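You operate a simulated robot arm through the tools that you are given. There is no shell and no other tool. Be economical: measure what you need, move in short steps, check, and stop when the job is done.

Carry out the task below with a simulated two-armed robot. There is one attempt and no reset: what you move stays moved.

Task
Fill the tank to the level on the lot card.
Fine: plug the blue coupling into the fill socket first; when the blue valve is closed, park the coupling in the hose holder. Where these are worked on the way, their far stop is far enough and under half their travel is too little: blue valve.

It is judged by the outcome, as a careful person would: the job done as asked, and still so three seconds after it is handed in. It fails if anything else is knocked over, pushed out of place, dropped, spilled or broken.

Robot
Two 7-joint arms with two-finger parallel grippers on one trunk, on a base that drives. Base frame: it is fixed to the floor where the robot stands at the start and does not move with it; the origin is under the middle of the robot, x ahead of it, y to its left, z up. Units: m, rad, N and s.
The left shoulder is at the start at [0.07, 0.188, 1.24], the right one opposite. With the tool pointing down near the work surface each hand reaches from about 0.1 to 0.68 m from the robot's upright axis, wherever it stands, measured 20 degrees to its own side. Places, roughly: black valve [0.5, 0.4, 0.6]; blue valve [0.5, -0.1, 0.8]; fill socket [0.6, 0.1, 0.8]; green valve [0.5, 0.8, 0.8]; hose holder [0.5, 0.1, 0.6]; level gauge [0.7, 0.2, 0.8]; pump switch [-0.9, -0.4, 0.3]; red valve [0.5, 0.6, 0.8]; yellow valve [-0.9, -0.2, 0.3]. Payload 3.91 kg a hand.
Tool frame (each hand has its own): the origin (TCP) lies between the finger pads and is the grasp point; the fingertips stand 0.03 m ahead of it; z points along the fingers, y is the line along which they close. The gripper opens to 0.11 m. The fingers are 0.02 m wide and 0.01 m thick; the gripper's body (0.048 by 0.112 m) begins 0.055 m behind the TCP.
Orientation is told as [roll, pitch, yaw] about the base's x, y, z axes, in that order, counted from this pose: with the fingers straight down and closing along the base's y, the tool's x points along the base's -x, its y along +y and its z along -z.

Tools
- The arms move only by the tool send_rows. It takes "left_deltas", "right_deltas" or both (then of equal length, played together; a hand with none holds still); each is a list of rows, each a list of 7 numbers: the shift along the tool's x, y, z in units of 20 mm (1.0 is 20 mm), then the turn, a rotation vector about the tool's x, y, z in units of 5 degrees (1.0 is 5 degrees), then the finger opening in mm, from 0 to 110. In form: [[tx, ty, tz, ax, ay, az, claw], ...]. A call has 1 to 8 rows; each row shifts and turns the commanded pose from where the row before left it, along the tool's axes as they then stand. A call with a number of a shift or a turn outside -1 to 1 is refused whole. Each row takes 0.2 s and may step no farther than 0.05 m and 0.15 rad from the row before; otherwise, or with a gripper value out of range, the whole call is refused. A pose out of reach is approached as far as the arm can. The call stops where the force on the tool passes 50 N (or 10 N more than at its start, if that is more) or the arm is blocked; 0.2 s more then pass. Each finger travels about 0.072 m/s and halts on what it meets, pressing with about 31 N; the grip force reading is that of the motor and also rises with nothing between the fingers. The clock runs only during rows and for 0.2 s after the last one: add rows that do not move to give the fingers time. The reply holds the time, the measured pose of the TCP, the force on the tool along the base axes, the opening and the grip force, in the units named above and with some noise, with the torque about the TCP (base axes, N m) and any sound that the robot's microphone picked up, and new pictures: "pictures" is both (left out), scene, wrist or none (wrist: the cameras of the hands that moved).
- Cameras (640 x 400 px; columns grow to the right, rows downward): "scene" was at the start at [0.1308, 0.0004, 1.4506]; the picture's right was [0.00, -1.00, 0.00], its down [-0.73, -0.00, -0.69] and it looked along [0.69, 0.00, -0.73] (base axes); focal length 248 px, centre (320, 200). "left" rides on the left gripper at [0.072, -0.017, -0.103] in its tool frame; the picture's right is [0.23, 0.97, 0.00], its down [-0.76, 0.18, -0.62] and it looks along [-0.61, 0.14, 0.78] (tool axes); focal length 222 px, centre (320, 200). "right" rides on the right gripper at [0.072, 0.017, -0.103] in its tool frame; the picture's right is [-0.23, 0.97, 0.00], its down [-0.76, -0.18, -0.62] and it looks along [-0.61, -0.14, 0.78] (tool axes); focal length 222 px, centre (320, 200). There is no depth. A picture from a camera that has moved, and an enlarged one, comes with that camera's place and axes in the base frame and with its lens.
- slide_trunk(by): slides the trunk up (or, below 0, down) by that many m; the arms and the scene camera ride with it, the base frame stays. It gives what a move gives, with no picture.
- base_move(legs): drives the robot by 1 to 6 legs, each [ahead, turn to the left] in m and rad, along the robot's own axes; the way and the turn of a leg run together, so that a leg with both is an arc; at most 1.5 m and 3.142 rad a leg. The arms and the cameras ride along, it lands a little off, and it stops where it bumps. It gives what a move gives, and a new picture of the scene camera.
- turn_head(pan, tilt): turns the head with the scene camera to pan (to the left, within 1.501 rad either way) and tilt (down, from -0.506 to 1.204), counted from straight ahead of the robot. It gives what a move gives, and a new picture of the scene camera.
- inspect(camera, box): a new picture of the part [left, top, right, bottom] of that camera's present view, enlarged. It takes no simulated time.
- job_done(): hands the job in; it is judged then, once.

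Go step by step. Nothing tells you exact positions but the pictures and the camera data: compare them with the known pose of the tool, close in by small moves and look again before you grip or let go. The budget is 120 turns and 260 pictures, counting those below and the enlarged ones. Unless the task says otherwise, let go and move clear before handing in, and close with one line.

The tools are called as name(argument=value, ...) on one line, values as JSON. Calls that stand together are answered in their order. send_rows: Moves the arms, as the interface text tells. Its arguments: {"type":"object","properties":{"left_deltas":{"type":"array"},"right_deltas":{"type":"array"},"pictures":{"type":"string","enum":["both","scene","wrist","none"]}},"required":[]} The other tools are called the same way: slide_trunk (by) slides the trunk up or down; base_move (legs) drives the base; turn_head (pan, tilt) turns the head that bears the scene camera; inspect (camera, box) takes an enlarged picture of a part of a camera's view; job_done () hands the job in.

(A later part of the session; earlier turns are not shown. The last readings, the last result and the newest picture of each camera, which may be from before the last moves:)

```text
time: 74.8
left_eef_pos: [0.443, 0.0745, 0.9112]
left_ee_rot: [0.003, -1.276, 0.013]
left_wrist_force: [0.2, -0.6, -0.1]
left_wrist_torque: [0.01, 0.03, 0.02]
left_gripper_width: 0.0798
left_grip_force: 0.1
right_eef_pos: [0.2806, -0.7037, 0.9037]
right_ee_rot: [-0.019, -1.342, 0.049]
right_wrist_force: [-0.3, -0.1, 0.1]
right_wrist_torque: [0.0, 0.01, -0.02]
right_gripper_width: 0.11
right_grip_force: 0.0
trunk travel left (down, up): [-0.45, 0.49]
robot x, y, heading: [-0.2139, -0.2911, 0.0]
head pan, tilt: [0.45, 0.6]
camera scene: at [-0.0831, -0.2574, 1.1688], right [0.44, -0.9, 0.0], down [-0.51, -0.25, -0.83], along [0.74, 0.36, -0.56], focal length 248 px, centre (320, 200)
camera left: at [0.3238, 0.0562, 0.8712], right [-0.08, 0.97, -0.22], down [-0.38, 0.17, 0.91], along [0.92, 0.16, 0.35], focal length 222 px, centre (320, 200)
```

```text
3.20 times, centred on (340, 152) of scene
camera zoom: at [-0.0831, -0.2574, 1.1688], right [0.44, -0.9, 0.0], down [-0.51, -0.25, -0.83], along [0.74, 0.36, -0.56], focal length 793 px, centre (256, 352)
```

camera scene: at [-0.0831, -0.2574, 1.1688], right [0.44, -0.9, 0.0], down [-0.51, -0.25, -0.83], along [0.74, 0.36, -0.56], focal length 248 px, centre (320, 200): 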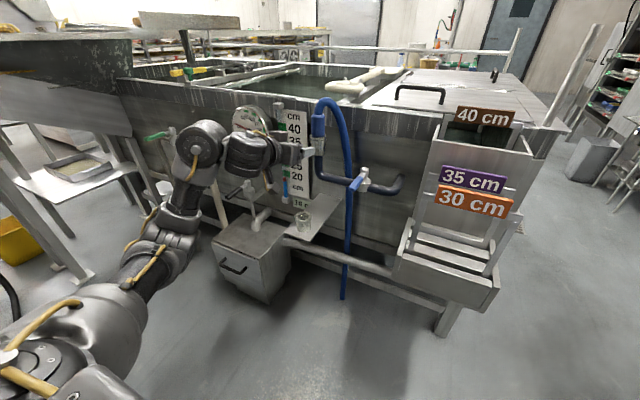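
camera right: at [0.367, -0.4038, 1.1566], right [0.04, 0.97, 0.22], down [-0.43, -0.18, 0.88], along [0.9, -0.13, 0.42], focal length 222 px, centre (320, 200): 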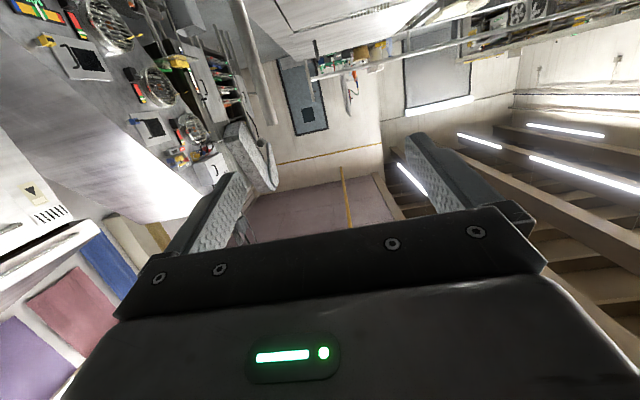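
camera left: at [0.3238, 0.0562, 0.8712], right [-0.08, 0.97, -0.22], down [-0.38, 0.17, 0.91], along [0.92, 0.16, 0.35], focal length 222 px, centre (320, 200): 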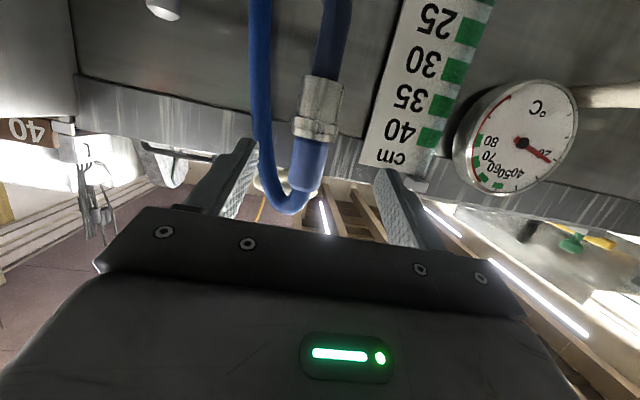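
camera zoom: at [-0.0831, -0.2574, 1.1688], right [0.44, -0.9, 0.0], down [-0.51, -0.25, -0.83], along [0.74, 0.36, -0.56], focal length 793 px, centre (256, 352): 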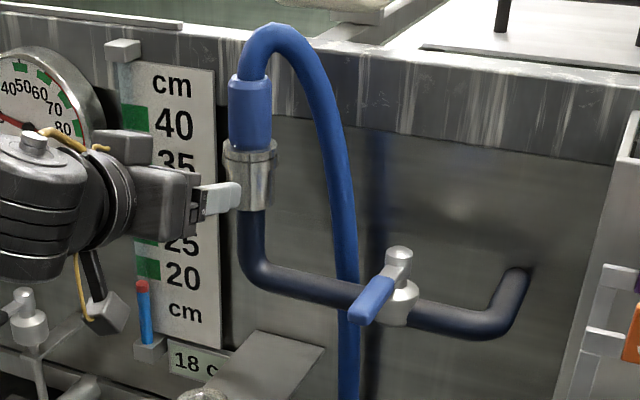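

The coupling stands seated in the socket. The valve stem is at about (0.60, -0.08), with the lever pointing toward me at z ≈ 0.80 and about 0.1 m long. I'll raise the trunk, turn the left hand to point down and straddle the lever from above.

slide_trunk(by=0.3)

send_rows(left_deltas=[[0, -0.5, 0, 0, 1, 0, 70], [0, -0.5, 0, 0, 1, 0, 60], [0, -0.5, 0, 0, 1, 0, 60], [0, -0.5, 0, 0, 1, 0, 60], [0, -0.5, 0, 0, 1, 0, 60], [0, -0.5, 0, 0, 1, 0, 60], [0, -0.5, 0, 0, 1, 0, 60], [0, -0.5, 0, 0, 1, 0, 60]], pictures="none")

send_rows(left_deltas=[[0, -0.5, 0, 0, 1, 0, 60], [0, -0.5, 0, 0, 1, 0, 60], [0, -0.5, 0, 0, 1, 0, 60], [0, -0.5, 0, 0, 1, 0, 60], [0, -0.5, 0, 0, 1, 0, 60], [0, -0.5, 0, 0, 1, 0, 60], [0, -0.5, 0, 0, 0.6, 0, 60]], pictures="none")

```text
time: 77.8
left_eef_pos: [0.4433, 0.0754, 1.2111]
left_ee_rot: [0.0, -1.278, 0.018]
left_wrist_force: [-0.1, 0.2, -0.2]
left_wrist_torque: [0.01, 0.0, 0.01]
left_gripper_width: 0.0802
left_grip_force: 0.1
right_eef_pos: [0.2817, -0.7047, 1.2032]
right_ee_rot: [-0.022, -1.34, 0.051]
right_wrist_force: [-0.2, 0.9, -0.1]
right_wrist_torque: [0.0, 0.02, 0.01]
right_gripper_width: 0.1103
right_grip_force: 0.1
trunk travel left (down, up): [-0.75, 0.19]
robot x, y, heading: [-0.2106, -0.2949, 0.003]
head pan, tilt: [0.45, 0.6]
```

```text
time: 79.6
left_eef_pos: [0.444, -0.0068, 1.2104]
left_ee_rot: [0.0, -0.575, 0.017]
left_wrist_force: [-0.2, -0.3, 0.1]
left_wrist_torque: [-0.01, 0.0, 0.02]
left_gripper_width: 0.06
left_grip_force: 0.1
right_eef_pos: [0.2813, -0.7047, 1.2017]
right_ee_rot: [-0.016, -1.34, 0.045]
right_wrist_force: [0.0, 0.3, -0.2]
right_wrist_torque: [0.02, 0.03, 0.02]
right_gripper_width: 0.1101
right_grip_force: 0.0
trunk travel left (down, up): [-0.75, 0.19]
robot x, y, heading: [-0.2154, -0.2972, 0.001]
head pan, tilt: [0.45, 0.6]
```

```text
time: 81.2
left_eef_pos: [0.4468, -0.0769, 1.2108]
left_ee_rot: [0.003, -0.003, 0.017]
left_wrist_force: [-0.6, -0.6, -0.3]
left_wrist_torque: [0.02, 0.02, 0.01]
left_gripper_width: 0.0601
left_grip_force: 0.0
right_eef_pos: [0.2825, -0.7035, 1.2021]
right_ee_rot: [-0.014, -1.34, 0.045]
right_wrist_force: [0.5, -0.6, 0.4]
right_wrist_torque: [0.0, 0.01, -0.02]
right_gripper_width: 0.1098
right_grip_force: 0.0
trunk travel left (down, up): [-0.75, 0.19]
robot x, y, heading: [-0.2115, -0.2968, -0.002]
head pan, tilt: [0.45, 0.6]
```

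base_move(legs=[[0.13, 0.0]])

turn_head(pan=0.5, tilt=0.8)

inspect(camera="left", box=[0, 0, 640, 400])

```text
time: 82.5
left_eef_pos: [0.5711, -0.0743, 1.2111]
left_ee_rot: [-0.001, -0.005, 0.017]
left_wrist_force: [0.8, 0.5, -0.9]
left_wrist_torque: [0.0, 0.02, -0.01]
left_gripper_width: 0.0598
left_grip_force: 0.1
right_eef_pos: [0.4088, -0.703, 1.2038]
right_ee_rot: [-0.021, -1.343, 0.049]
right_wrist_force: [-0.3, -0.6, -0.3]
right_wrist_torque: [-0.03, -0.01, 0.02]
right_gripper_width: 0.1101
right_grip_force: 0.1
trunk travel left (down, up): [-0.75, 0.19]
robot x, y, heading: [-0.0808, -0.2955, -0.004]
head pan, tilt: [0.45, 0.6]
camera scene: at [0.0443, -0.2569, 1.4689], right [0.44, -0.9, 0.0], down [-0.51, -0.25, -0.83], along [0.74, 0.36, -0.56], focal length 248 px, centre (320, 200)
```

scene: 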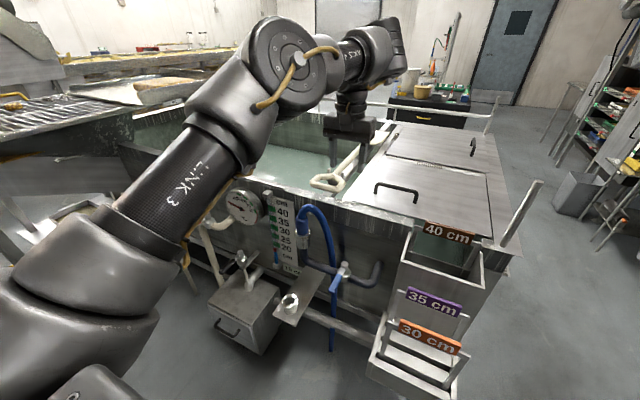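

```text
time: 83.2
left_eef_pos: [0.5737, -0.0743, 1.2091]
left_ee_rot: [0.0, -0.001, 0.017]
left_wrist_force: [-0.1, -0.4, -0.2]
left_wrist_torque: [0.02, -0.01, 0.02]
left_gripper_width: 0.0597
left_grip_force: 0.2
right_eef_pos: [0.4104, -0.7034, 1.2024]
right_ee_rot: [-0.018, -1.342, 0.051]
right_wrist_force: [0.7, -0.3, -0.6]
right_wrist_torque: [0.03, -0.03, 0.01]
right_gripper_width: 0.1102
right_grip_force: 0.0
trunk travel left (down, up): [-0.75, 0.19]
robot x, y, heading: [-0.0834, -0.2936, 0.005]
head pan, tilt: [0.499, 0.799]
camera scene: at [0.0381, -0.2567, 1.4518], right [0.48, -0.88, 0.0], down [-0.63, -0.34, -0.7], along [0.61, 0.33, -0.72], focal length 248 px, centre (320, 200)
```

scene: 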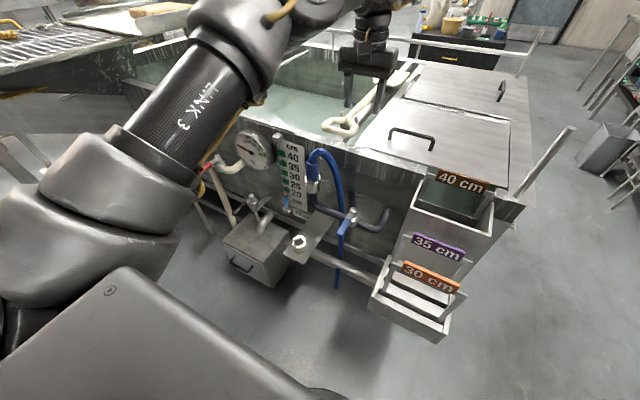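

```text
1.00 times, centred on (320, 200) of left (not enlarged: the box is as wide or as high as the picture)
camera zoom: at [0.5026, -0.0926, 1.3125], right [-0.24, 0.97, 0.0], down [0.76, 0.19, 0.62], along [0.61, 0.15, -0.78], focal length 222 px, centre (320, 200)
```

zoom: 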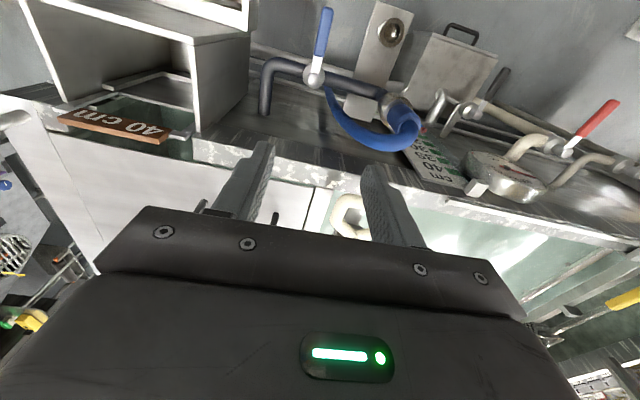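

The lever tip is at about (0.49, -0.086) and its stem at about (0.59, -0.083). The hose hangs on its left side, so opening should swing to the right. I'll bring the open fingers down over the lever.

send_rows(left_deltas=[[1, -0.2, 0, 0, 0, -0.1, 60], [1, -0.2, 0.3, 0, 0, -0.1, 60], [0.5, 0, 1, 0, 0, 0, 60], [0, 0, 1, 0, 0, 0, 60], [0, 0, 1, 0, 0, 0, 60], [0, 0, 1, 0, 0, 0, 60], [0, 0, 1, 0, 0, 0, 60], [0, 0, 1, 0, 0, 0, 60]], pictures="none")

send_rows(left_deltas=[[0, 0, 1, 0, 0, 0, 60], [0, 0, 1, 0, 0, 0, 60], [0, 0, 1, 0, 0, 0, 60], [0, 0, 1, 0, 0, 0, 60], [0, 0, 1, 0, 0, 0, 60], [0, 0, 1, 0, 0, 0, 60], [0, 0, 1, 0, 0, 0, 60], [0, 0, 1, 0, 0, 0, 60]])

```text
time: 85.0
left_eef_pos: [0.5236, -0.0848, 1.0824]
left_ee_rot: [0.0, -0.003, 0.036]
left_wrist_force: [0.6, -0.4, 0.2]
left_wrist_torque: [-0.02, 0.0, -0.02]
left_gripper_width: 0.0598
left_grip_force: 0.1
right_eef_pos: [0.4102, -0.7021, 1.2025]
right_ee_rot: [-0.021, -1.34, 0.053]
right_wrist_force: [0.5, 0.8, -0.3]
right_wrist_torque: [0.01, -0.01, 0.01]
right_gripper_width: 0.1097
right_grip_force: 0.1
trunk travel left (down, up): [-0.75, 0.19]
robot x, y, heading: [-0.0868, -0.2968, 0.0]
head pan, tilt: [0.499, 0.799]
```

```text
time: 86.8
left_eef_pos: [0.5256, -0.085, 0.9238]
left_ee_rot: [-0.001, -0.004, 0.035]
left_wrist_force: [0.8, -0.1, -0.2]
left_wrist_torque: [-0.01, -0.02, 0.05]
left_gripper_width: 0.0595
left_grip_force: 0.0
right_eef_pos: [0.4094, -0.7029, 1.2027]
right_ee_rot: [-0.019, -1.34, 0.05]
right_wrist_force: [0.4, -1.5, 0.2]
right_wrist_torque: [-0.04, -0.02, 0.02]
right_gripper_width: 0.11
right_grip_force: 0.0
trunk travel left (down, up): [-0.75, 0.19]
robot x, y, heading: [-0.0892, -0.2946, 0.004]
head pan, tilt: [0.499, 0.799]
camera scene: at [0.0374, -0.2564, 1.4519], right [0.48, -0.88, 0.0], down [-0.63, -0.34, -0.7], along [0.61, 0.33, -0.72], focal length 248 px, centre (320, 200)
camera left: at [0.4544, -0.1036, 1.0269], right [-0.26, 0.97, 0.0], down [0.75, 0.2, 0.63], along [0.6, 0.16, -0.78], focal length 222 px, centre (320, 200)
```

scene: 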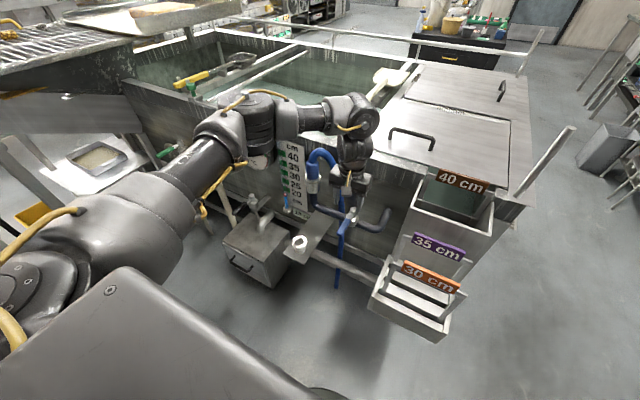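
left: 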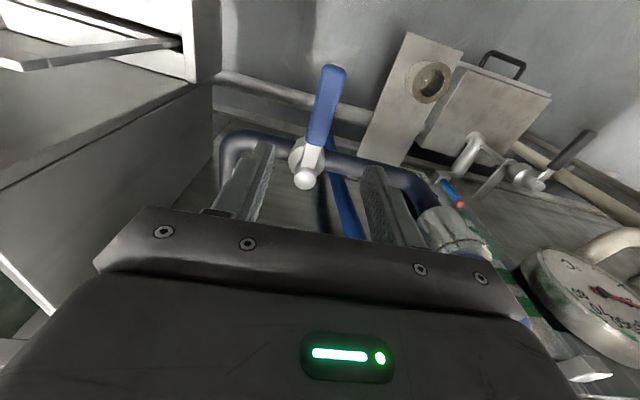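

The lever lies centred between the fingers. I'll lower the last 0.12 m.

send_rows(left_deltas=[[0, 0, 1, 0, 0, 0, 60], [0, 0, 1, 0, 0, 0, 60], [0, 0, 1, 0, 0, 0, 60], [0, 0, 1, 0, 0, 0, 60], [0, 0, 1, 0, 0, 0, 60], [0, 0, 0.9, 0, 0, 0, 60]])

inspect(camera="scene", box=[260, 130, 420, 240])

```text
time: 88.2
left_eef_pos: [0.5253, -0.0838, 0.8048]
left_ee_rot: [0.001, -0.004, 0.037]
left_wrist_force: [0.3, -0.4, -0.6]
left_wrist_torque: [0.0, 0.02, -0.01]
left_gripper_width: 0.0597
left_grip_force: 0.0
right_eef_pos: [0.4086, -0.7035, 1.204]
right_ee_rot: [-0.022, -1.342, 0.051]
right_wrist_force: [0.9, -0.6, 0.0]
right_wrist_torque: [0.03, 0.01, 0.0]
right_gripper_width: 0.1099
right_grip_force: 0.0
trunk travel left (down, up): [-0.75, 0.19]
robot x, y, heading: [-0.0866, -0.2918, 0.005]
head pan, tilt: [0.499, 0.799]
camera scene: at [0.0374, -0.2567, 1.4519], right [0.48, -0.88, 0.0], down [-0.63, -0.34, -0.7], along [0.61, 0.33, -0.72], focal length 248 px, centre (320, 200)
camera left: at [0.4535, -0.1027, 0.9084], right [-0.26, 0.97, 0.0], down [0.75, 0.2, 0.63], along [0.6, 0.16, -0.78], focal length 222 px, centre (320, 200)
```

scene: 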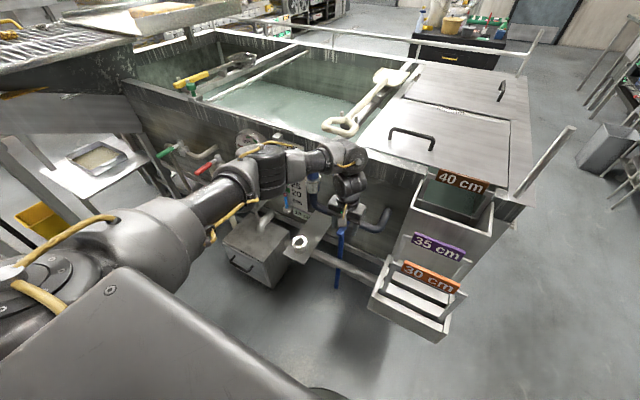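
left: 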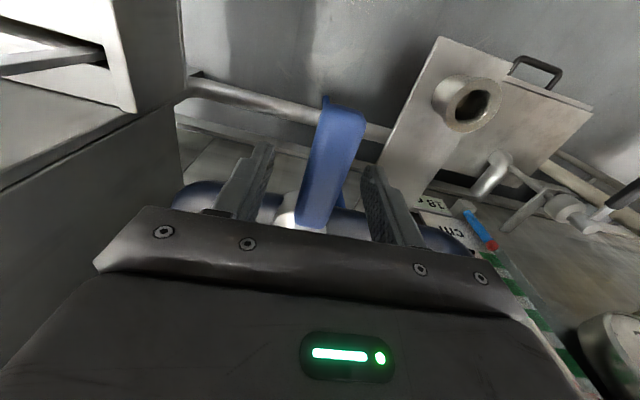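

```text
3.64 times, centred on (340, 185) of scene
camera zoom: at [0.0374, -0.2567, 1.4519], right [0.48, -0.88, 0.0], down [-0.63, -0.34, -0.7], along [0.61, 0.33, -0.72], focal length 901 px, centre (247, 254)
```

zoom: 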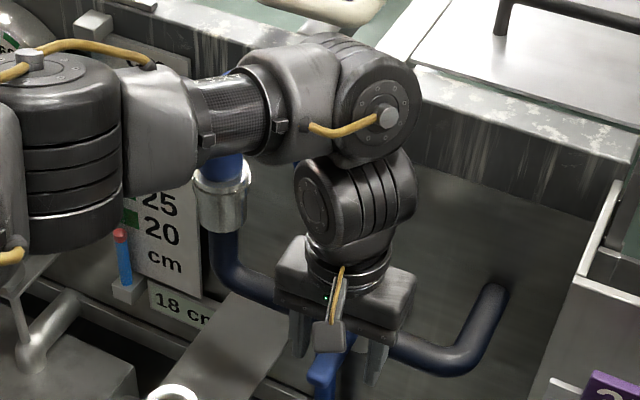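

The lever is straddled and the level display and float stay visible in the scene view. I'll narrow the fingers and swing the lever gently to the right as a test.

send_rows(left_deltas=[[0, 0, 0, 0, 0, 0, 45], [0, 0, 0, 0, 0, 0, 32], [0, 0, 0, 0, 0, 0, 32], [-0.01, -0.288, 0, 0, 0, -1, 32], [-0.01, -0.288, 0, 0, 0, -1, 32], [-0.01, -0.288, 0, 0, 0, -1, 32]], pictures="wrist")

```text
time: 89.6
left_eef_pos: [0.5277, -0.1, 0.8051]
left_ee_rot: [0.0, -0.003, 0.298]
left_wrist_force: [-0.7, 2.2, 1.0]
left_wrist_torque: [0.02, 0.02, -0.03]
left_gripper_width: 0.0333
left_grip_force: 1.3
right_eef_pos: [0.4095, -0.7028, 1.2028]
right_ee_rot: [-0.021, -1.34, 0.051]
right_wrist_force: [0.2, 0.7, -0.7]
right_wrist_torque: [-0.02, -0.02, -0.01]
right_gripper_width: 0.1099
right_grip_force: 0.1
trunk travel left (down, up): [-0.75, 0.19]
robot x, y, heading: [-0.0884, -0.2966, 0.001]
head pan, tilt: [0.499, 0.799]
camera left: at [0.4637, -0.138, 0.9075], right [-0.5, 0.86, 0.0], down [0.67, 0.39, 0.63], along [0.54, 0.31, -0.78], focal length 222 px, centre (320, 200)
```

left: 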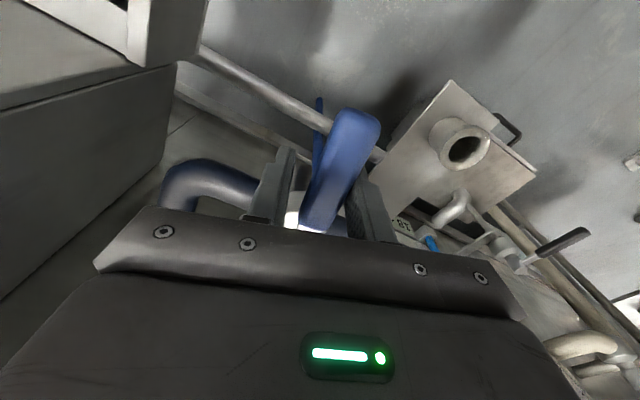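

send_rows(left_deltas=[[-0.01, -0.288, 0, 0, 0, -1, 32], [-0.01, -0.288, 0, 0, 0, -1, 32], [-0.01, -0.288, 0, 0, 0, -1, 32]])

inspect(camera="scene", box=[260, 150, 420, 250])

```text
time: 90.4
left_eef_pos: [0.5327, -0.1173, 0.8052]
left_ee_rot: [0.0, -0.002, 0.559]
left_wrist_force: [-0.9, 2.4, -2.0]
left_wrist_torque: [0.0, 0.01, -0.02]
left_gripper_width: 0.033
left_grip_force: 0.8
right_eef_pos: [0.4105, -0.7022, 1.2024]
right_ee_rot: [-0.02, -1.339, 0.051]
right_wrist_force: [-0.1, 0.7, -0.3]
right_wrist_torque: [-0.01, -0.02, 0.02]
right_gripper_width: 0.1099
right_grip_force: 0.0
trunk travel left (down, up): [-0.75, 0.19]
robot x, y, heading: [-0.0875, -0.2974, -0.002]
head pan, tilt: [0.499, 0.799]
camera scene: at [0.037, -0.2564, 1.4519], right [0.48, -0.88, 0.0], down [-0.63, -0.34, -0.7], along [0.61, 0.33, -0.72], focal length 248 px, centre (320, 200)
camera left: at [0.482, -0.1699, 0.9086], right [-0.71, 0.7, 0.0], down [0.55, 0.56, 0.62], along [0.44, 0.44, -0.78], focal length 222 px, centre (320, 200)
```

scene: 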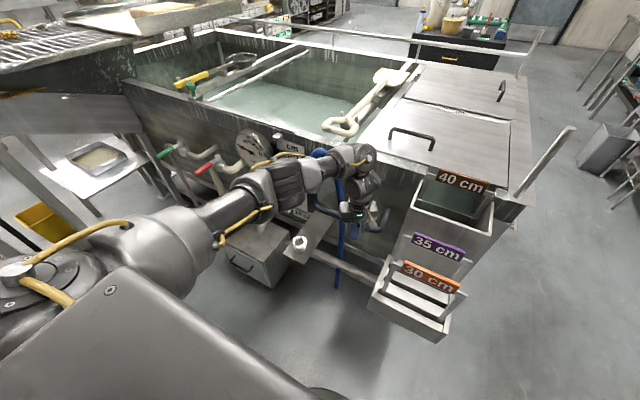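
left: 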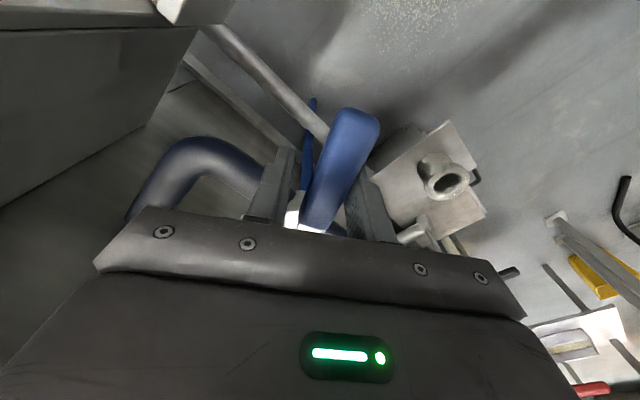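

```text
4.00 times, centred on (340, 200) of scene
camera zoom: at [0.037, -0.2564, 1.4519], right [0.48, -0.88, 0.0], down [-0.63, -0.34, -0.7], along [0.61, 0.33, -0.72], focal length 991 px, centre (240, 200)
```

zoom: 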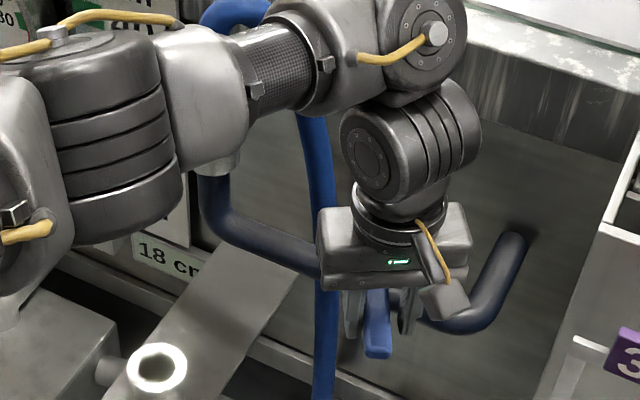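

The lever turns easily and still reads 18 cm. I'll continue to the far stop.

send_rows(left_deltas=[[-0.01, -0.288, 0, 0, 0, -1, 32], [-0.01, -0.288, 0, 0, 0, -1, 32], [-0.01, -0.288, 0, 0, 0, -1, 32], [-0.01, -0.288, 0, 0, 0, -1, 32], [-0.01, -0.288, 0, 0, 0, -1, 32], [-0.01, -0.288, 0, 0, 0, -1, 32]], pictures="wrist")

inspect(camera="scene", box=[260, 150, 420, 250])

```text
time: 91.8
left_eef_pos: [0.5586, -0.1406, 0.8057]
left_ee_rot: [-0.003, -0.003, 1.086]
left_wrist_force: [-2.5, 0.8, 1.0]
left_wrist_torque: [0.04, 0.01, -0.02]
left_gripper_width: 0.0334
left_grip_force: 1.2
right_eef_pos: [0.4088, -0.7028, 1.204]
right_ee_rot: [-0.019, -1.341, 0.051]
right_wrist_force: [-0.4, -0.2, -0.6]
right_wrist_torque: [-0.01, -0.04, 0.01]
right_gripper_width: 0.1101
right_grip_force: 0.1
trunk travel left (down, up): [-0.75, 0.19]
robot x, y, heading: [-0.0864, -0.2934, 0.003]
head pan, tilt: [0.499, 0.799]
camera left: at [0.5404, -0.2128, 0.9088], right [-0.97, 0.25, 0.0], down [0.2, 0.76, 0.62], along [0.16, 0.6, -0.78], focal length 222 px, centre (320, 200)
```

left: 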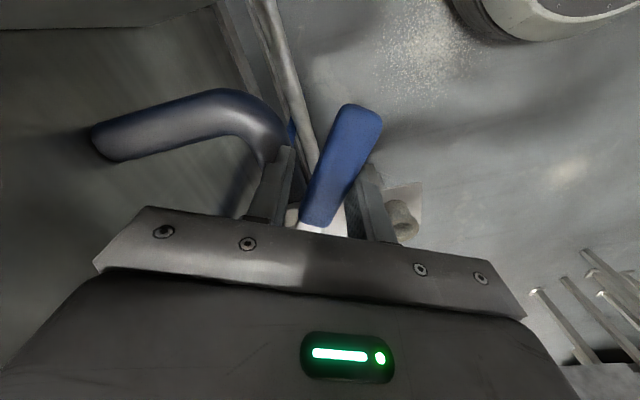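

```text
4.00 times, centred on (340, 200) of scene
camera zoom: at [0.0366, -0.2568, 1.4519], right [0.48, -0.88, 0.0], down [-0.63, -0.34, -0.7], along [0.61, 0.33, -0.72], focal length 991 px, centre (240, 200)
```

zoom: 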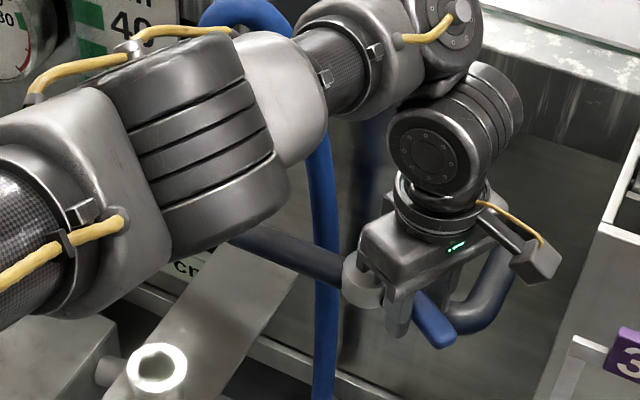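

The lever is about 55° open and I hear no sound reported. I'll go on to the stop, then find a view of the gauge.

send_rows(left_deltas=[[-0.01, -0.288, 0, 0, 0, -1, 32], [-0.01, -0.288, 0, 0, 0, -1, 32], [-0.01, -0.288, 0, 0, 0, -1, 32], [-0.01, -0.288, 0, 0, 0, -1, 32], [-0.01, -0.288, 0, 0, 0, -1, 32], [-0.01, -0.288, 0, 0, 0, -1, 32]], pictures="both")

inspect(camera="scene", box=[240, 110, 420, 250])

```text
time: 93.2
left_eef_pos: [0.5946, -0.1504, 0.8077]
left_ee_rot: [-0.004, 0.001, 1.607]
left_wrist_force: [-1.7, -0.4, 0.2]
left_wrist_torque: [0.01, 0.04, -0.03]
left_gripper_width: 0.0336
left_grip_force: 1.6
right_eef_pos: [0.4091, -0.7035, 1.2028]
right_ee_rot: [-0.02, -1.34, 0.052]
right_wrist_force: [-0.7, -0.4, -0.1]
right_wrist_torque: [0.0, 0.04, -0.01]
right_gripper_width: 0.1097
right_grip_force: 0.0
trunk travel left (down, up): [-0.75, 0.19]
robot x, y, heading: [-0.0844, -0.2968, -0.002]
head pan, tilt: [0.499, 0.799]
camera scene: at [0.0368, -0.2569, 1.4519], right [0.48, -0.88, 0.0], down [-0.63, -0.34, -0.7], along [0.61, 0.33, -0.72], focal length 248 px, centre (320, 200)
camera left: at [0.6137, -0.2204, 0.9096], right [-0.96, -0.26, 0.0], down [-0.21, 0.75, 0.62], along [-0.16, 0.6, -0.78], focal length 222 px, centre (320, 200)
```

scene: 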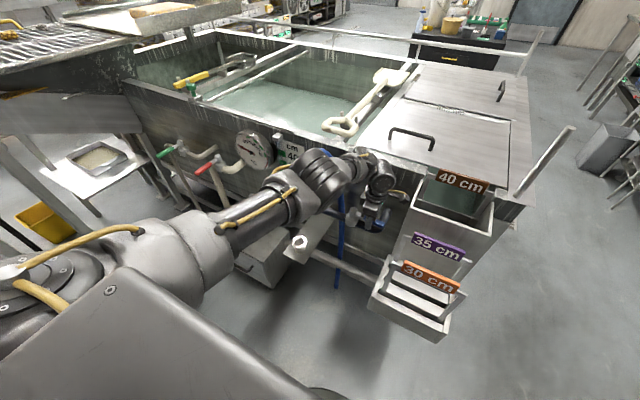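
left: 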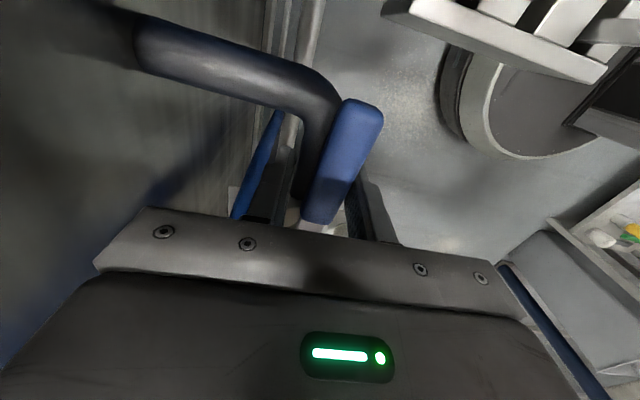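

```text
2.86 times, centred on (330, 180) of scene
camera zoom: at [0.0368, -0.2569, 1.4519], right [0.48, -0.88, 0.0], down [-0.63, -0.34, -0.7], along [0.61, 0.33, -0.72], focal length 708 px, centre (291, 257)
```

zoom: 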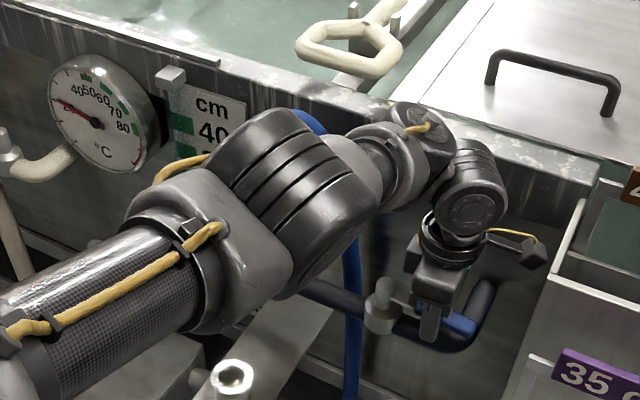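

The lever is along the pipe, nearly fully open. The arm hides the gauge, so I'll lift off and retreat a little to watch the level.

send_rows(left_deltas=[[0, 0, -1, 0, 0, 0, 50], [0, 0, -1, 0, 0, 0, 60], [0, 0, -1, 0, 0, 0, 60], [0, 0, -1, 0, 0, 0, 60], [0, 0, -1, 0, 0, 0, 60], [0, 0, -1, 0, 0, 0, 60]], pictures="none")

inspect(camera="scene", box=[240, 110, 420, 250])

```text
time: 94.6
left_eef_pos: [0.5912, -0.1482, 0.9262]
left_ee_rot: [-0.004, -0.001, 1.605]
left_wrist_force: [0.3, -0.5, -0.1]
left_wrist_torque: [-0.04, -0.02, -0.04]
left_gripper_width: 0.06
left_grip_force: 0.2
left hand out of reach, approached as far as the arm can: row 5
right_eef_pos: [0.4094, -0.7019, 1.204]
right_ee_rot: [-0.024, -1.34, 0.053]
right_wrist_force: [0.0, 0.5, 0.5]
right_wrist_torque: [0.04, 0.02, 0.01]
right_gripper_width: 0.1099
right_grip_force: 0.1
trunk travel left (down, up): [-0.75, 0.19]
robot x, y, heading: [-0.0819, -0.2942, -0.001]
head pan, tilt: [0.499, 0.799]
```

```text
2.86 times, centred on (330, 180) of scene
camera zoom: at [0.0369, -0.2556, 1.4519], right [0.48, -0.88, 0.0], down [-0.63, -0.34, -0.7], along [0.61, 0.33, -0.72], focal length 708 px, centre (291, 257)
```

zoom: 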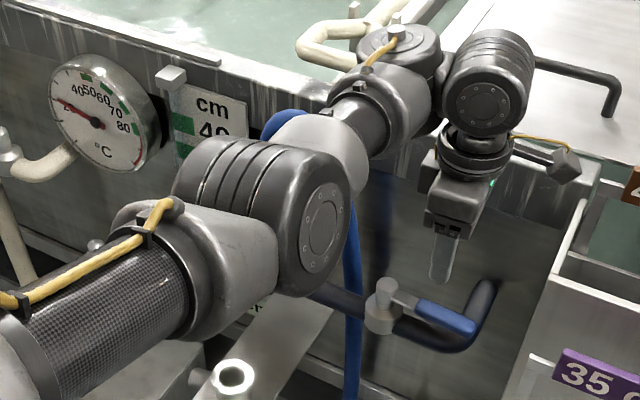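

send_rows(left_deltas=[[0, 0.7, -0.5, 0, 0, 1, 60], [0, 0.7, -0.5, 0, 0, 1, 60], [0, 0.7, -0.5, 0, 0, 1, 60], [0, 0.7, 0, 0, 0, 1, 60], [0, 0.7, 0, 0, 0, 1, 60], [0, 0.5, 0, 0, 0, 1, 60]], pictures="none")

inspect(camera="scene", box=[240, 110, 420, 250])

```text
time: 96.0
left_eef_pos: [0.581, -0.184, 0.9515]
left_ee_rot: [-0.001, -0.002, 1.082]
left_wrist_force: [0.1, 0.0, -0.4]
left_wrist_torque: [0.01, 0.03, 0.02]
left_gripper_width: 0.0597
left_grip_force: 0.0
left hand out of reach, approached as far as the arm can: row 1, 2, 3, 4, 5, 6
right_eef_pos: [0.4097, -0.7042, 1.2028]
right_ee_rot: [-0.019, -1.34, 0.05]
right_wrist_force: [0.3, -0.3, 0.5]
right_wrist_torque: [0.01, 0.02, -0.01]
right_gripper_width: 0.1099
right_grip_force: 0.1
trunk travel left (down, up): [-0.75, 0.19]
robot x, y, heading: [-0.0833, -0.2982, 0.002]
head pan, tilt: [0.499, 0.799]
```

```text
2.86 times, centred on (330, 180) of scene
camera zoom: at [0.0369, -0.2573, 1.4519], right [0.48, -0.88, 0.0], down [-0.63, -0.34, -0.7], along [0.61, 0.33, -0.72], focal length 708 px, centre (291, 257)
```

zoom: 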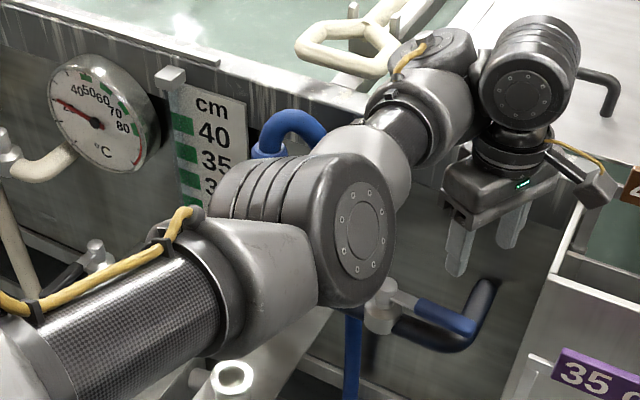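

Now the 35 and 40 marks are visible past the arm. I'll wait here and watch for the float.

send_rows(left_deltas=[[0, 0, 0, 0, 0, 0, 60], [0, 0, 0, 0, 0, 0, 60], [0, 0, 0, 0, 0, 0, 60], [0, 0, 0, 0, 0, 0, 60]], pictures="none")

inspect(camera="scene", box=[250, 120, 330, 190])

```text
time: 97.0
left_eef_pos: [0.5819, -0.183, 0.9507]
left_ee_rot: [-0.001, -0.001, 1.082]
left_wrist_force: [0.6, -0.3, 0.0]
left_wrist_torque: [-0.02, -0.01, 0.03]
left_gripper_width: 0.0601
left_grip_force: 0.1
right_eef_pos: [0.4093, -0.703, 1.2029]
right_ee_rot: [-0.019, -1.339, 0.051]
right_wrist_force: [-0.5, -1.1, 0.9]
right_wrist_torque: [-0.05, 0.01, 0.04]
right_gripper_width: 0.1101
right_grip_force: 0.0
trunk travel left (down, up): [-0.75, 0.19]
robot x, y, heading: [-0.0843, -0.297, 0.005]
head pan, tilt: [0.499, 0.799]
```

```text
5.71 times, centred on (290, 155) of scene
camera zoom: at [0.037, -0.2569, 1.4519], right [0.48, -0.88, 0.0], down [-0.63, -0.34, -0.7], along [0.61, 0.33, -0.72], focal length 1416 px, centre (491, 457)
```

zoom: 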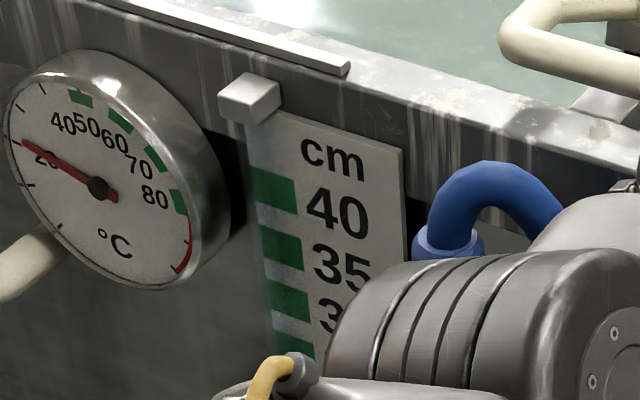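

send_rows(left_deltas=[[0, 0, 0, 0, 0, 0, 60], [0, 0, 0, 0, 0, 0, 60], [0, 0, 0, 0, 0, 0, 60], [0, 0, 0, 0, 0, 0, 60], [0, 0, 0, 0, 0, 0, 60], [0, 0, 0, 0, 0, 0, 60]], pictures="none")

inspect(camera="scene", box=[250, 120, 330, 190])

```text
time: 98.4
left_eef_pos: [0.5811, -0.1827, 0.9514]
left_ee_rot: [-0.002, -0.001, 1.08]
left_wrist_force: [-0.5, 0.0, -0.7]
left_wrist_torque: [-0.02, 0.03, 0.0]
left_gripper_width: 0.0601
left_grip_force: 0.1
right_eef_pos: [0.4101, -0.7038, 1.2025]
right_ee_rot: [-0.02, -1.34, 0.05]
right_wrist_force: [0.6, 0.4, 0.2]
right_wrist_torque: [0.03, 0.0, -0.01]
right_gripper_width: 0.1101
right_grip_force: 0.1
trunk travel left (down, up): [-0.75, 0.19]
robot x, y, heading: [-0.0862, -0.2962, 0.001]
head pan, tilt: [0.499, 0.799]
```

```text
5.71 times, centred on (290, 155) of scene
camera zoom: at [0.037, -0.2567, 1.4519], right [0.48, -0.88, 0.0], down [-0.63, -0.34, -0.7], along [0.61, 0.33, -0.72], focal length 1416 px, centre (491, 457)
```

zoom: 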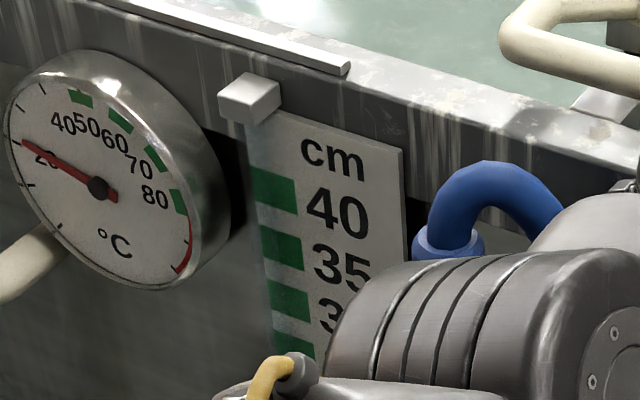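

I'll turn the hand back a little to uncover the lower part of the gauge.

send_rows(left_deltas=[[-0.1, 0.58, 0, 0, 0, 1, 60], [-0.1, 0.58, 0, 0, 0, 1, 60], [-0.1, 0.58, 0, 0, 0, 1, 60], [-0.1, 0.58, 0, 0, 0, 1, 60], [-0.1, 0.58, 0, 0, 0, 1, 60], [-0.1, 0.58, 0, 0, 0, 1, 60]], pictures="none")

inspect(camera="scene", box=[250, 120, 400, 240])

```text
time: 99.8
left_eef_pos: [0.5873, -0.1383, 0.9361]
left_ee_rot: [-0.002, 0.0, 0.558]
left_wrist_force: [-0.1, -0.3, -0.1]
left_wrist_torque: [-0.04, 0.0, -0.01]
left_gripper_width: 0.0597
left_grip_force: 0.1
left hand out of reach, approached as far as the arm can: row 1, 2, 3, 4, 5, 6
right_eef_pos: [0.4098, -0.7032, 1.2026]
right_ee_rot: [-0.022, -1.341, 0.053]
right_wrist_force: [0.2, 0.4, -0.2]
right_wrist_torque: [0.01, 0.03, 0.03]
right_gripper_width: 0.1101
right_grip_force: 0.0
trunk travel left (down, up): [-0.75, 0.19]
robot x, y, heading: [-0.0824, -0.296, 0.009]
head pan, tilt: [0.499, 0.799]
```

```text
3.33 times, centred on (325, 180) of scene
camera zoom: at [0.037, -0.2563, 1.4519], right [0.48, -0.88, 0.0], down [-0.63, -0.34, -0.7], along [0.61, 0.33, -0.72], focal length 826 px, centre (303, 267)
```

zoom: 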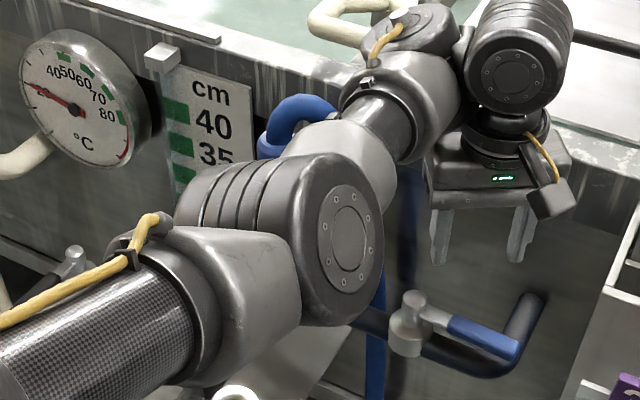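

send_rows(left_deltas=[[0.3, 0.2, -1, 0, 0, 1, 60], [0.3, 0.2, -1, 0, 0, 1, 60], [0.3, 0.2, -1, 0, 0, 1, 60], [0.3, 0.2, -1, 0, 0, 1, 60], [0.3, 0.2, -1, 0, 0, 1, 60], [0.3, 0.2, -1, 0, 0, 1, 60]], pictures="none")

inspect(camera="scene", box=[220, 80, 400, 240])

```text
time: 101.2
left_eef_pos: [0.6039, -0.1401, 1.0486]
left_ee_rot: [0.0, -0.002, 0.034]
left_wrist_force: [0.2, 0.9, 0.4]
left_wrist_torque: [0.03, 0.02, -0.04]
left_gripper_width: 0.0599
left_grip_force: 0.0
left hand out of reach, approached as far as the arm can: row 1, 2, 3, 4, 5, 6
right_eef_pos: [0.4085, -0.7029, 1.203]
right_ee_rot: [-0.02, -1.341, 0.052]
right_wrist_force: [-0.1, -0.2, 0.1]
right_wrist_torque: [0.01, 0.02, -0.03]
right_gripper_width: 0.1101
right_grip_force: 0.1
trunk travel left (down, up): [-0.75, 0.19]
robot x, y, heading: [-0.0813, -0.2995, 0.003]
head pan, tilt: [0.499, 0.799]
```

```text
2.50 times, centred on (310, 160) of scene
camera zoom: at [0.0364, -0.2566, 1.4519], right [0.48, -0.88, 0.0], down [-0.63, -0.34, -0.7], along [0.61, 0.33, -0.72], focal length 620 px, centre (345, 300)
```

zoom: 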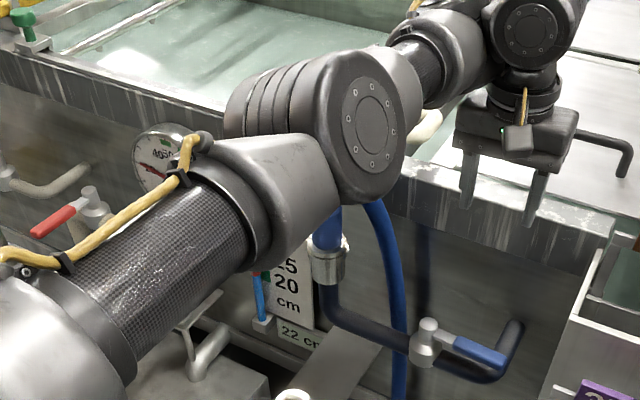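

The display now reads 22 cm at t = 101, so the rise is slow, about 0.45 cm/s. I'll return over the lever now, open wide, to be ready to close.

send_rows(left_deltas=[[0.09, -0.03, 1, 0, 0, -1, 80], [0.09, -0.03, 1, 0, 0, -1, 80], [0.09, -0.03, 1, 0, 0, -1, 80], [0.09, -0.03, 1, 0, 0, -1, 80], [0.09, -0.03, 1, 0, 0, -1, 80], [0.09, -0.03, 1, 0, 0, -1, 80], [0.09, -0.03, 1, 0, 0, -1, 80], [0.09, -0.03, 1, 0, 0, -1, 80]], pictures="wrist")

inspect(camera="scene", box=[220, 80, 400, 240])

```text
time: 103.0
left_eef_pos: [0.5922, -0.1479, 0.8872]
left_ee_rot: [0.0, -0.001, 0.736]
left_wrist_force: [0.6, -0.6, 0.1]
left_wrist_torque: [0.02, -0.03, 0.0]
left_gripper_width: 0.0802
left_grip_force: 0.0
right_eef_pos: [0.41, -0.7021, 1.2021]
right_ee_rot: [-0.019, -1.341, 0.05]
right_wrist_force: [-0.5, 0.1, 0.8]
right_wrist_torque: [-0.02, 0.04, -0.01]
right_gripper_width: 0.11
right_grip_force: 0.1
trunk travel left (down, up): [-0.75, 0.19]
robot x, y, heading: [-0.0825, -0.2908, -0.004]
head pan, tilt: [0.499, 0.799]
camera left: at [0.5507, -0.209, 0.9906], right [-0.82, 0.57, 0.0], down [0.44, 0.64, 0.62], along [0.36, 0.51, -0.78], focal length 222 px, centre (320, 200)
```

left: 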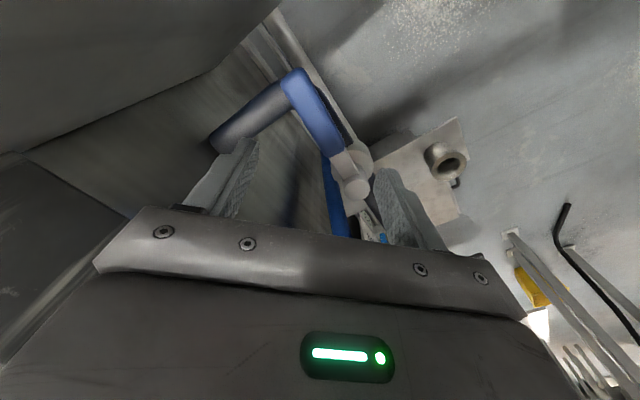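

```text
2.50 times, centred on (310, 160) of scene
camera zoom: at [0.0374, -0.2566, 1.4519], right [0.48, -0.88, 0.0], down [-0.63, -0.34, -0.7], along [0.61, 0.33, -0.72], focal length 620 px, centre (345, 300)
```

zoom: 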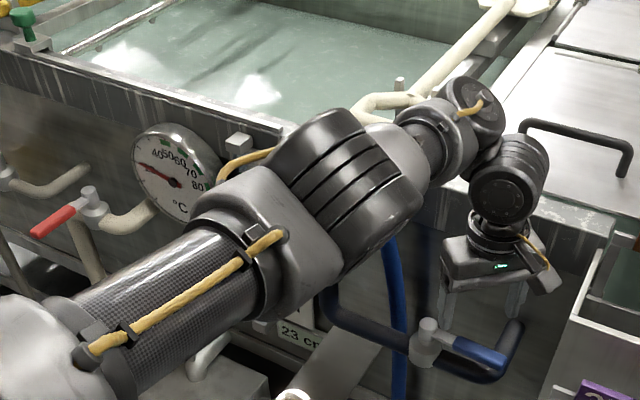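

Display reads 23 cm at t = 103, visible past the arm. I'll descend around the lever while turning to align with it.

send_rows(left_deltas=[[0, 0, 0.5, 0, 0, -1, 80], [0, 0, 0.5, 0, 0, -1, 80], [0, 0, 0.5, 0, 0, -1, 80], [0, 0, 0.5, 0, 0, -1, 80], [0, 0, 0.5, 0, 0, -1, 80], [0, 0, 0.5, 0, 0, -1, 80], [0, 0, 0.5, 0, 0, -1, 80], [0, 0, 0.5, 0, 0, -1, 70]], pictures="wrist")

inspect(camera="scene", box=[220, 80, 400, 240])

```text
time: 104.8
left_eef_pos: [0.5919, -0.1477, 0.8067]
left_ee_rot: [0.0, 0.0, 1.434]
left_wrist_force: [-0.4, 0.0, -0.2]
left_wrist_torque: [-0.02, -0.03, -0.04]
left_gripper_width: 0.07
left_grip_force: 0.1
right_eef_pos: [0.4098, -0.7037, 1.2026]
right_ee_rot: [-0.02, -1.341, 0.05]
right_wrist_force: [0.7, 0.1, -0.5]
right_wrist_torque: [0.01, 0.04, 0.01]
right_gripper_width: 0.1101
right_grip_force: 0.1
trunk travel left (down, up): [-0.75, 0.19]
robot x, y, heading: [-0.0878, -0.2979, 0.004]
head pan, tilt: [0.499, 0.799]
camera left: at [0.5988, -0.221, 0.9099], right [-1.0, -0.09, 0.0], down [-0.07, 0.78, 0.62], along [-0.06, 0.62, -0.78], focal length 222 px, centre (320, 200)
```

left: 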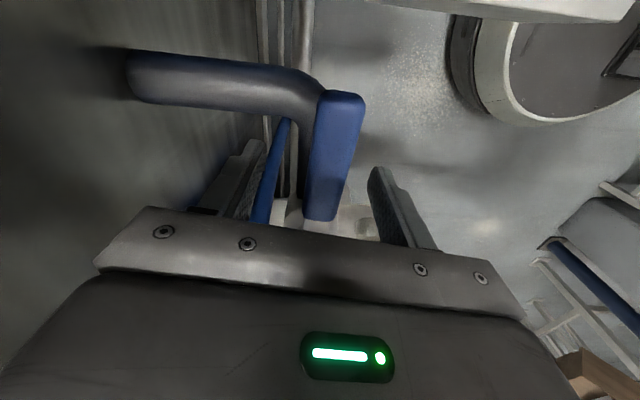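

```text
2.50 times, centred on (310, 160) of scene
camera zoom: at [0.0371, -0.2566, 1.4519], right [0.48, -0.88, 0.0], down [-0.63, -0.34, -0.7], along [0.61, 0.33, -0.72], focal length 620 px, centre (345, 300)
```

zoom: 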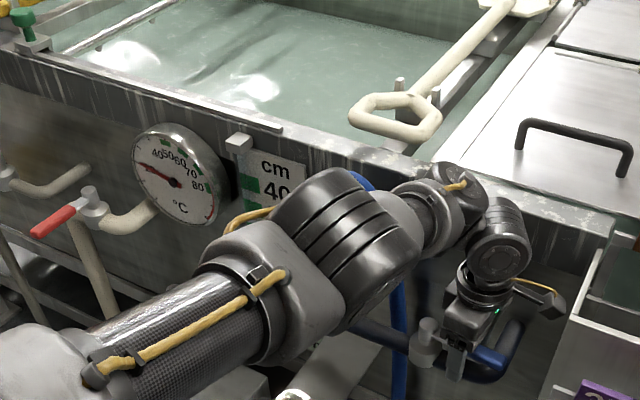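

Straddled. I'll narrow the fingers and close the lever by about 25° to where the display may be visible again.

send_rows(left_deltas=[[0, 0, 0, 0, 0, 0, 50], [0, 0, 0, 0, 0, 0, 34], [0, 0, 0, 0, 0, 0, 34], [-0.01, 0.27, 0, 0, 0, 1, 34], [-0.01, 0.27, 0, 0, 0, 1, 34], [-0.01, 0.27, 0, 0, 0, 1, 34], [-0.01, 0.27, 0, 0, 0, 1, 34], [-0.01, 0.27, 0, 0, 0, 1, 34]], pictures="wrist")

inspect(camera="scene", box=[220, 80, 400, 240])

```text
time: 106.6
left_eef_pos: [0.5664, -0.1395, 0.808]
left_ee_rot: [-0.002, -0.002, 0.993]
left_wrist_force: [1.1, -2.2, 0.5]
left_wrist_torque: [-0.01, 0.03, 0.02]
left_gripper_width: 0.0352
left_grip_force: 1.1
right_eef_pos: [0.4112, -0.703, 1.2022]
right_ee_rot: [-0.02, -1.34, 0.051]
right_wrist_force: [-0.9, 0.4, -0.3]
right_wrist_torque: [-0.03, -0.03, -0.02]
right_gripper_width: 0.11
right_grip_force: 0.1
trunk travel left (down, up): [-0.75, 0.19]
robot x, y, heading: [-0.0864, -0.2943, -0.005]
head pan, tilt: [0.499, 0.799]
camera left: at [0.5411, -0.2084, 0.9106], right [-0.94, 0.34, 0.0], down [0.27, 0.73, 0.62], along [0.21, 0.59, -0.78], focal length 222 px, centre (320, 200)
```

left: 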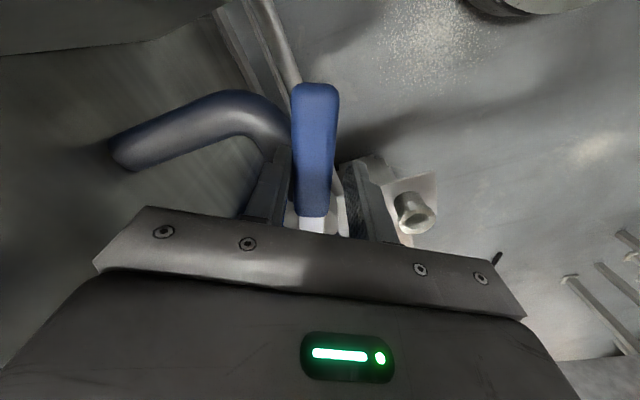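

```text
2.50 times, centred on (310, 160) of scene
camera zoom: at [0.0372, -0.2565, 1.4519], right [0.48, -0.88, 0.0], down [-0.63, -0.34, -0.7], along [0.61, 0.33, -0.72], focal length 620 px, centre (345, 300)
```

zoom: 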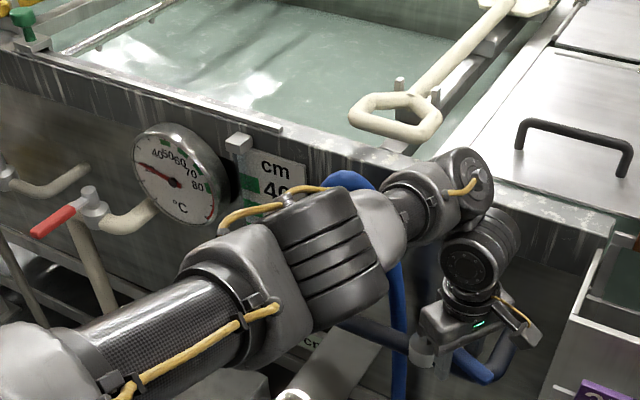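

send_rows(left_deltas=[[-0.01, 0.27, 0, 0, 0, 1, 34], [-0.01, 0.27, 0, 0, 0, 1, 34]], pictures="none")

inspect(camera="scene", box=[260, 130, 400, 240])

```text
time: 107.2
left_eef_pos: [0.557, -0.1329, 0.8072]
left_ee_rot: [-0.002, -0.001, 0.817]
left_wrist_force: [1.4, -1.0, 1.1]
left_wrist_torque: [-0.05, 0.02, 0.02]
left_gripper_width: 0.0352
left_grip_force: 0.9
right_eef_pos: [0.4106, -0.7029, 1.2033]
right_ee_rot: [-0.02, -1.342, 0.051]
right_wrist_force: [-0.1, 0.3, -0.5]
right_wrist_torque: [0.02, 0.0, 0.02]
right_gripper_width: 0.1099
right_grip_force: 0.1
trunk travel left (down, up): [-0.75, 0.19]
robot x, y, heading: [-0.0817, -0.2932, 0.005]
head pan, tilt: [0.499, 0.799]
```

```text
3.64 times, centred on (330, 185) of scene
camera zoom: at [0.0372, -0.2566, 1.4519], right [0.48, -0.88, 0.0], down [-0.63, -0.34, -0.7], along [0.61, 0.33, -0.72], focal length 901 px, centre (284, 254)
```

zoom: 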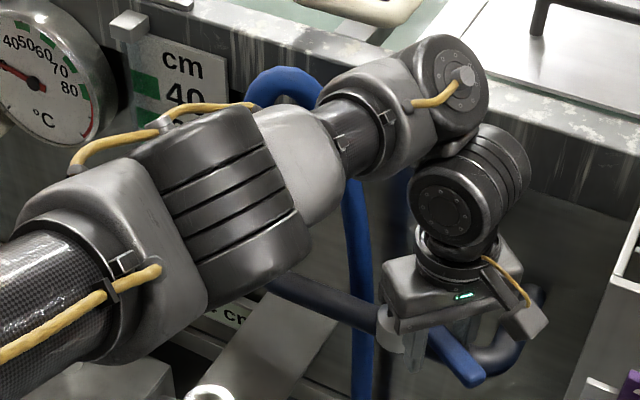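

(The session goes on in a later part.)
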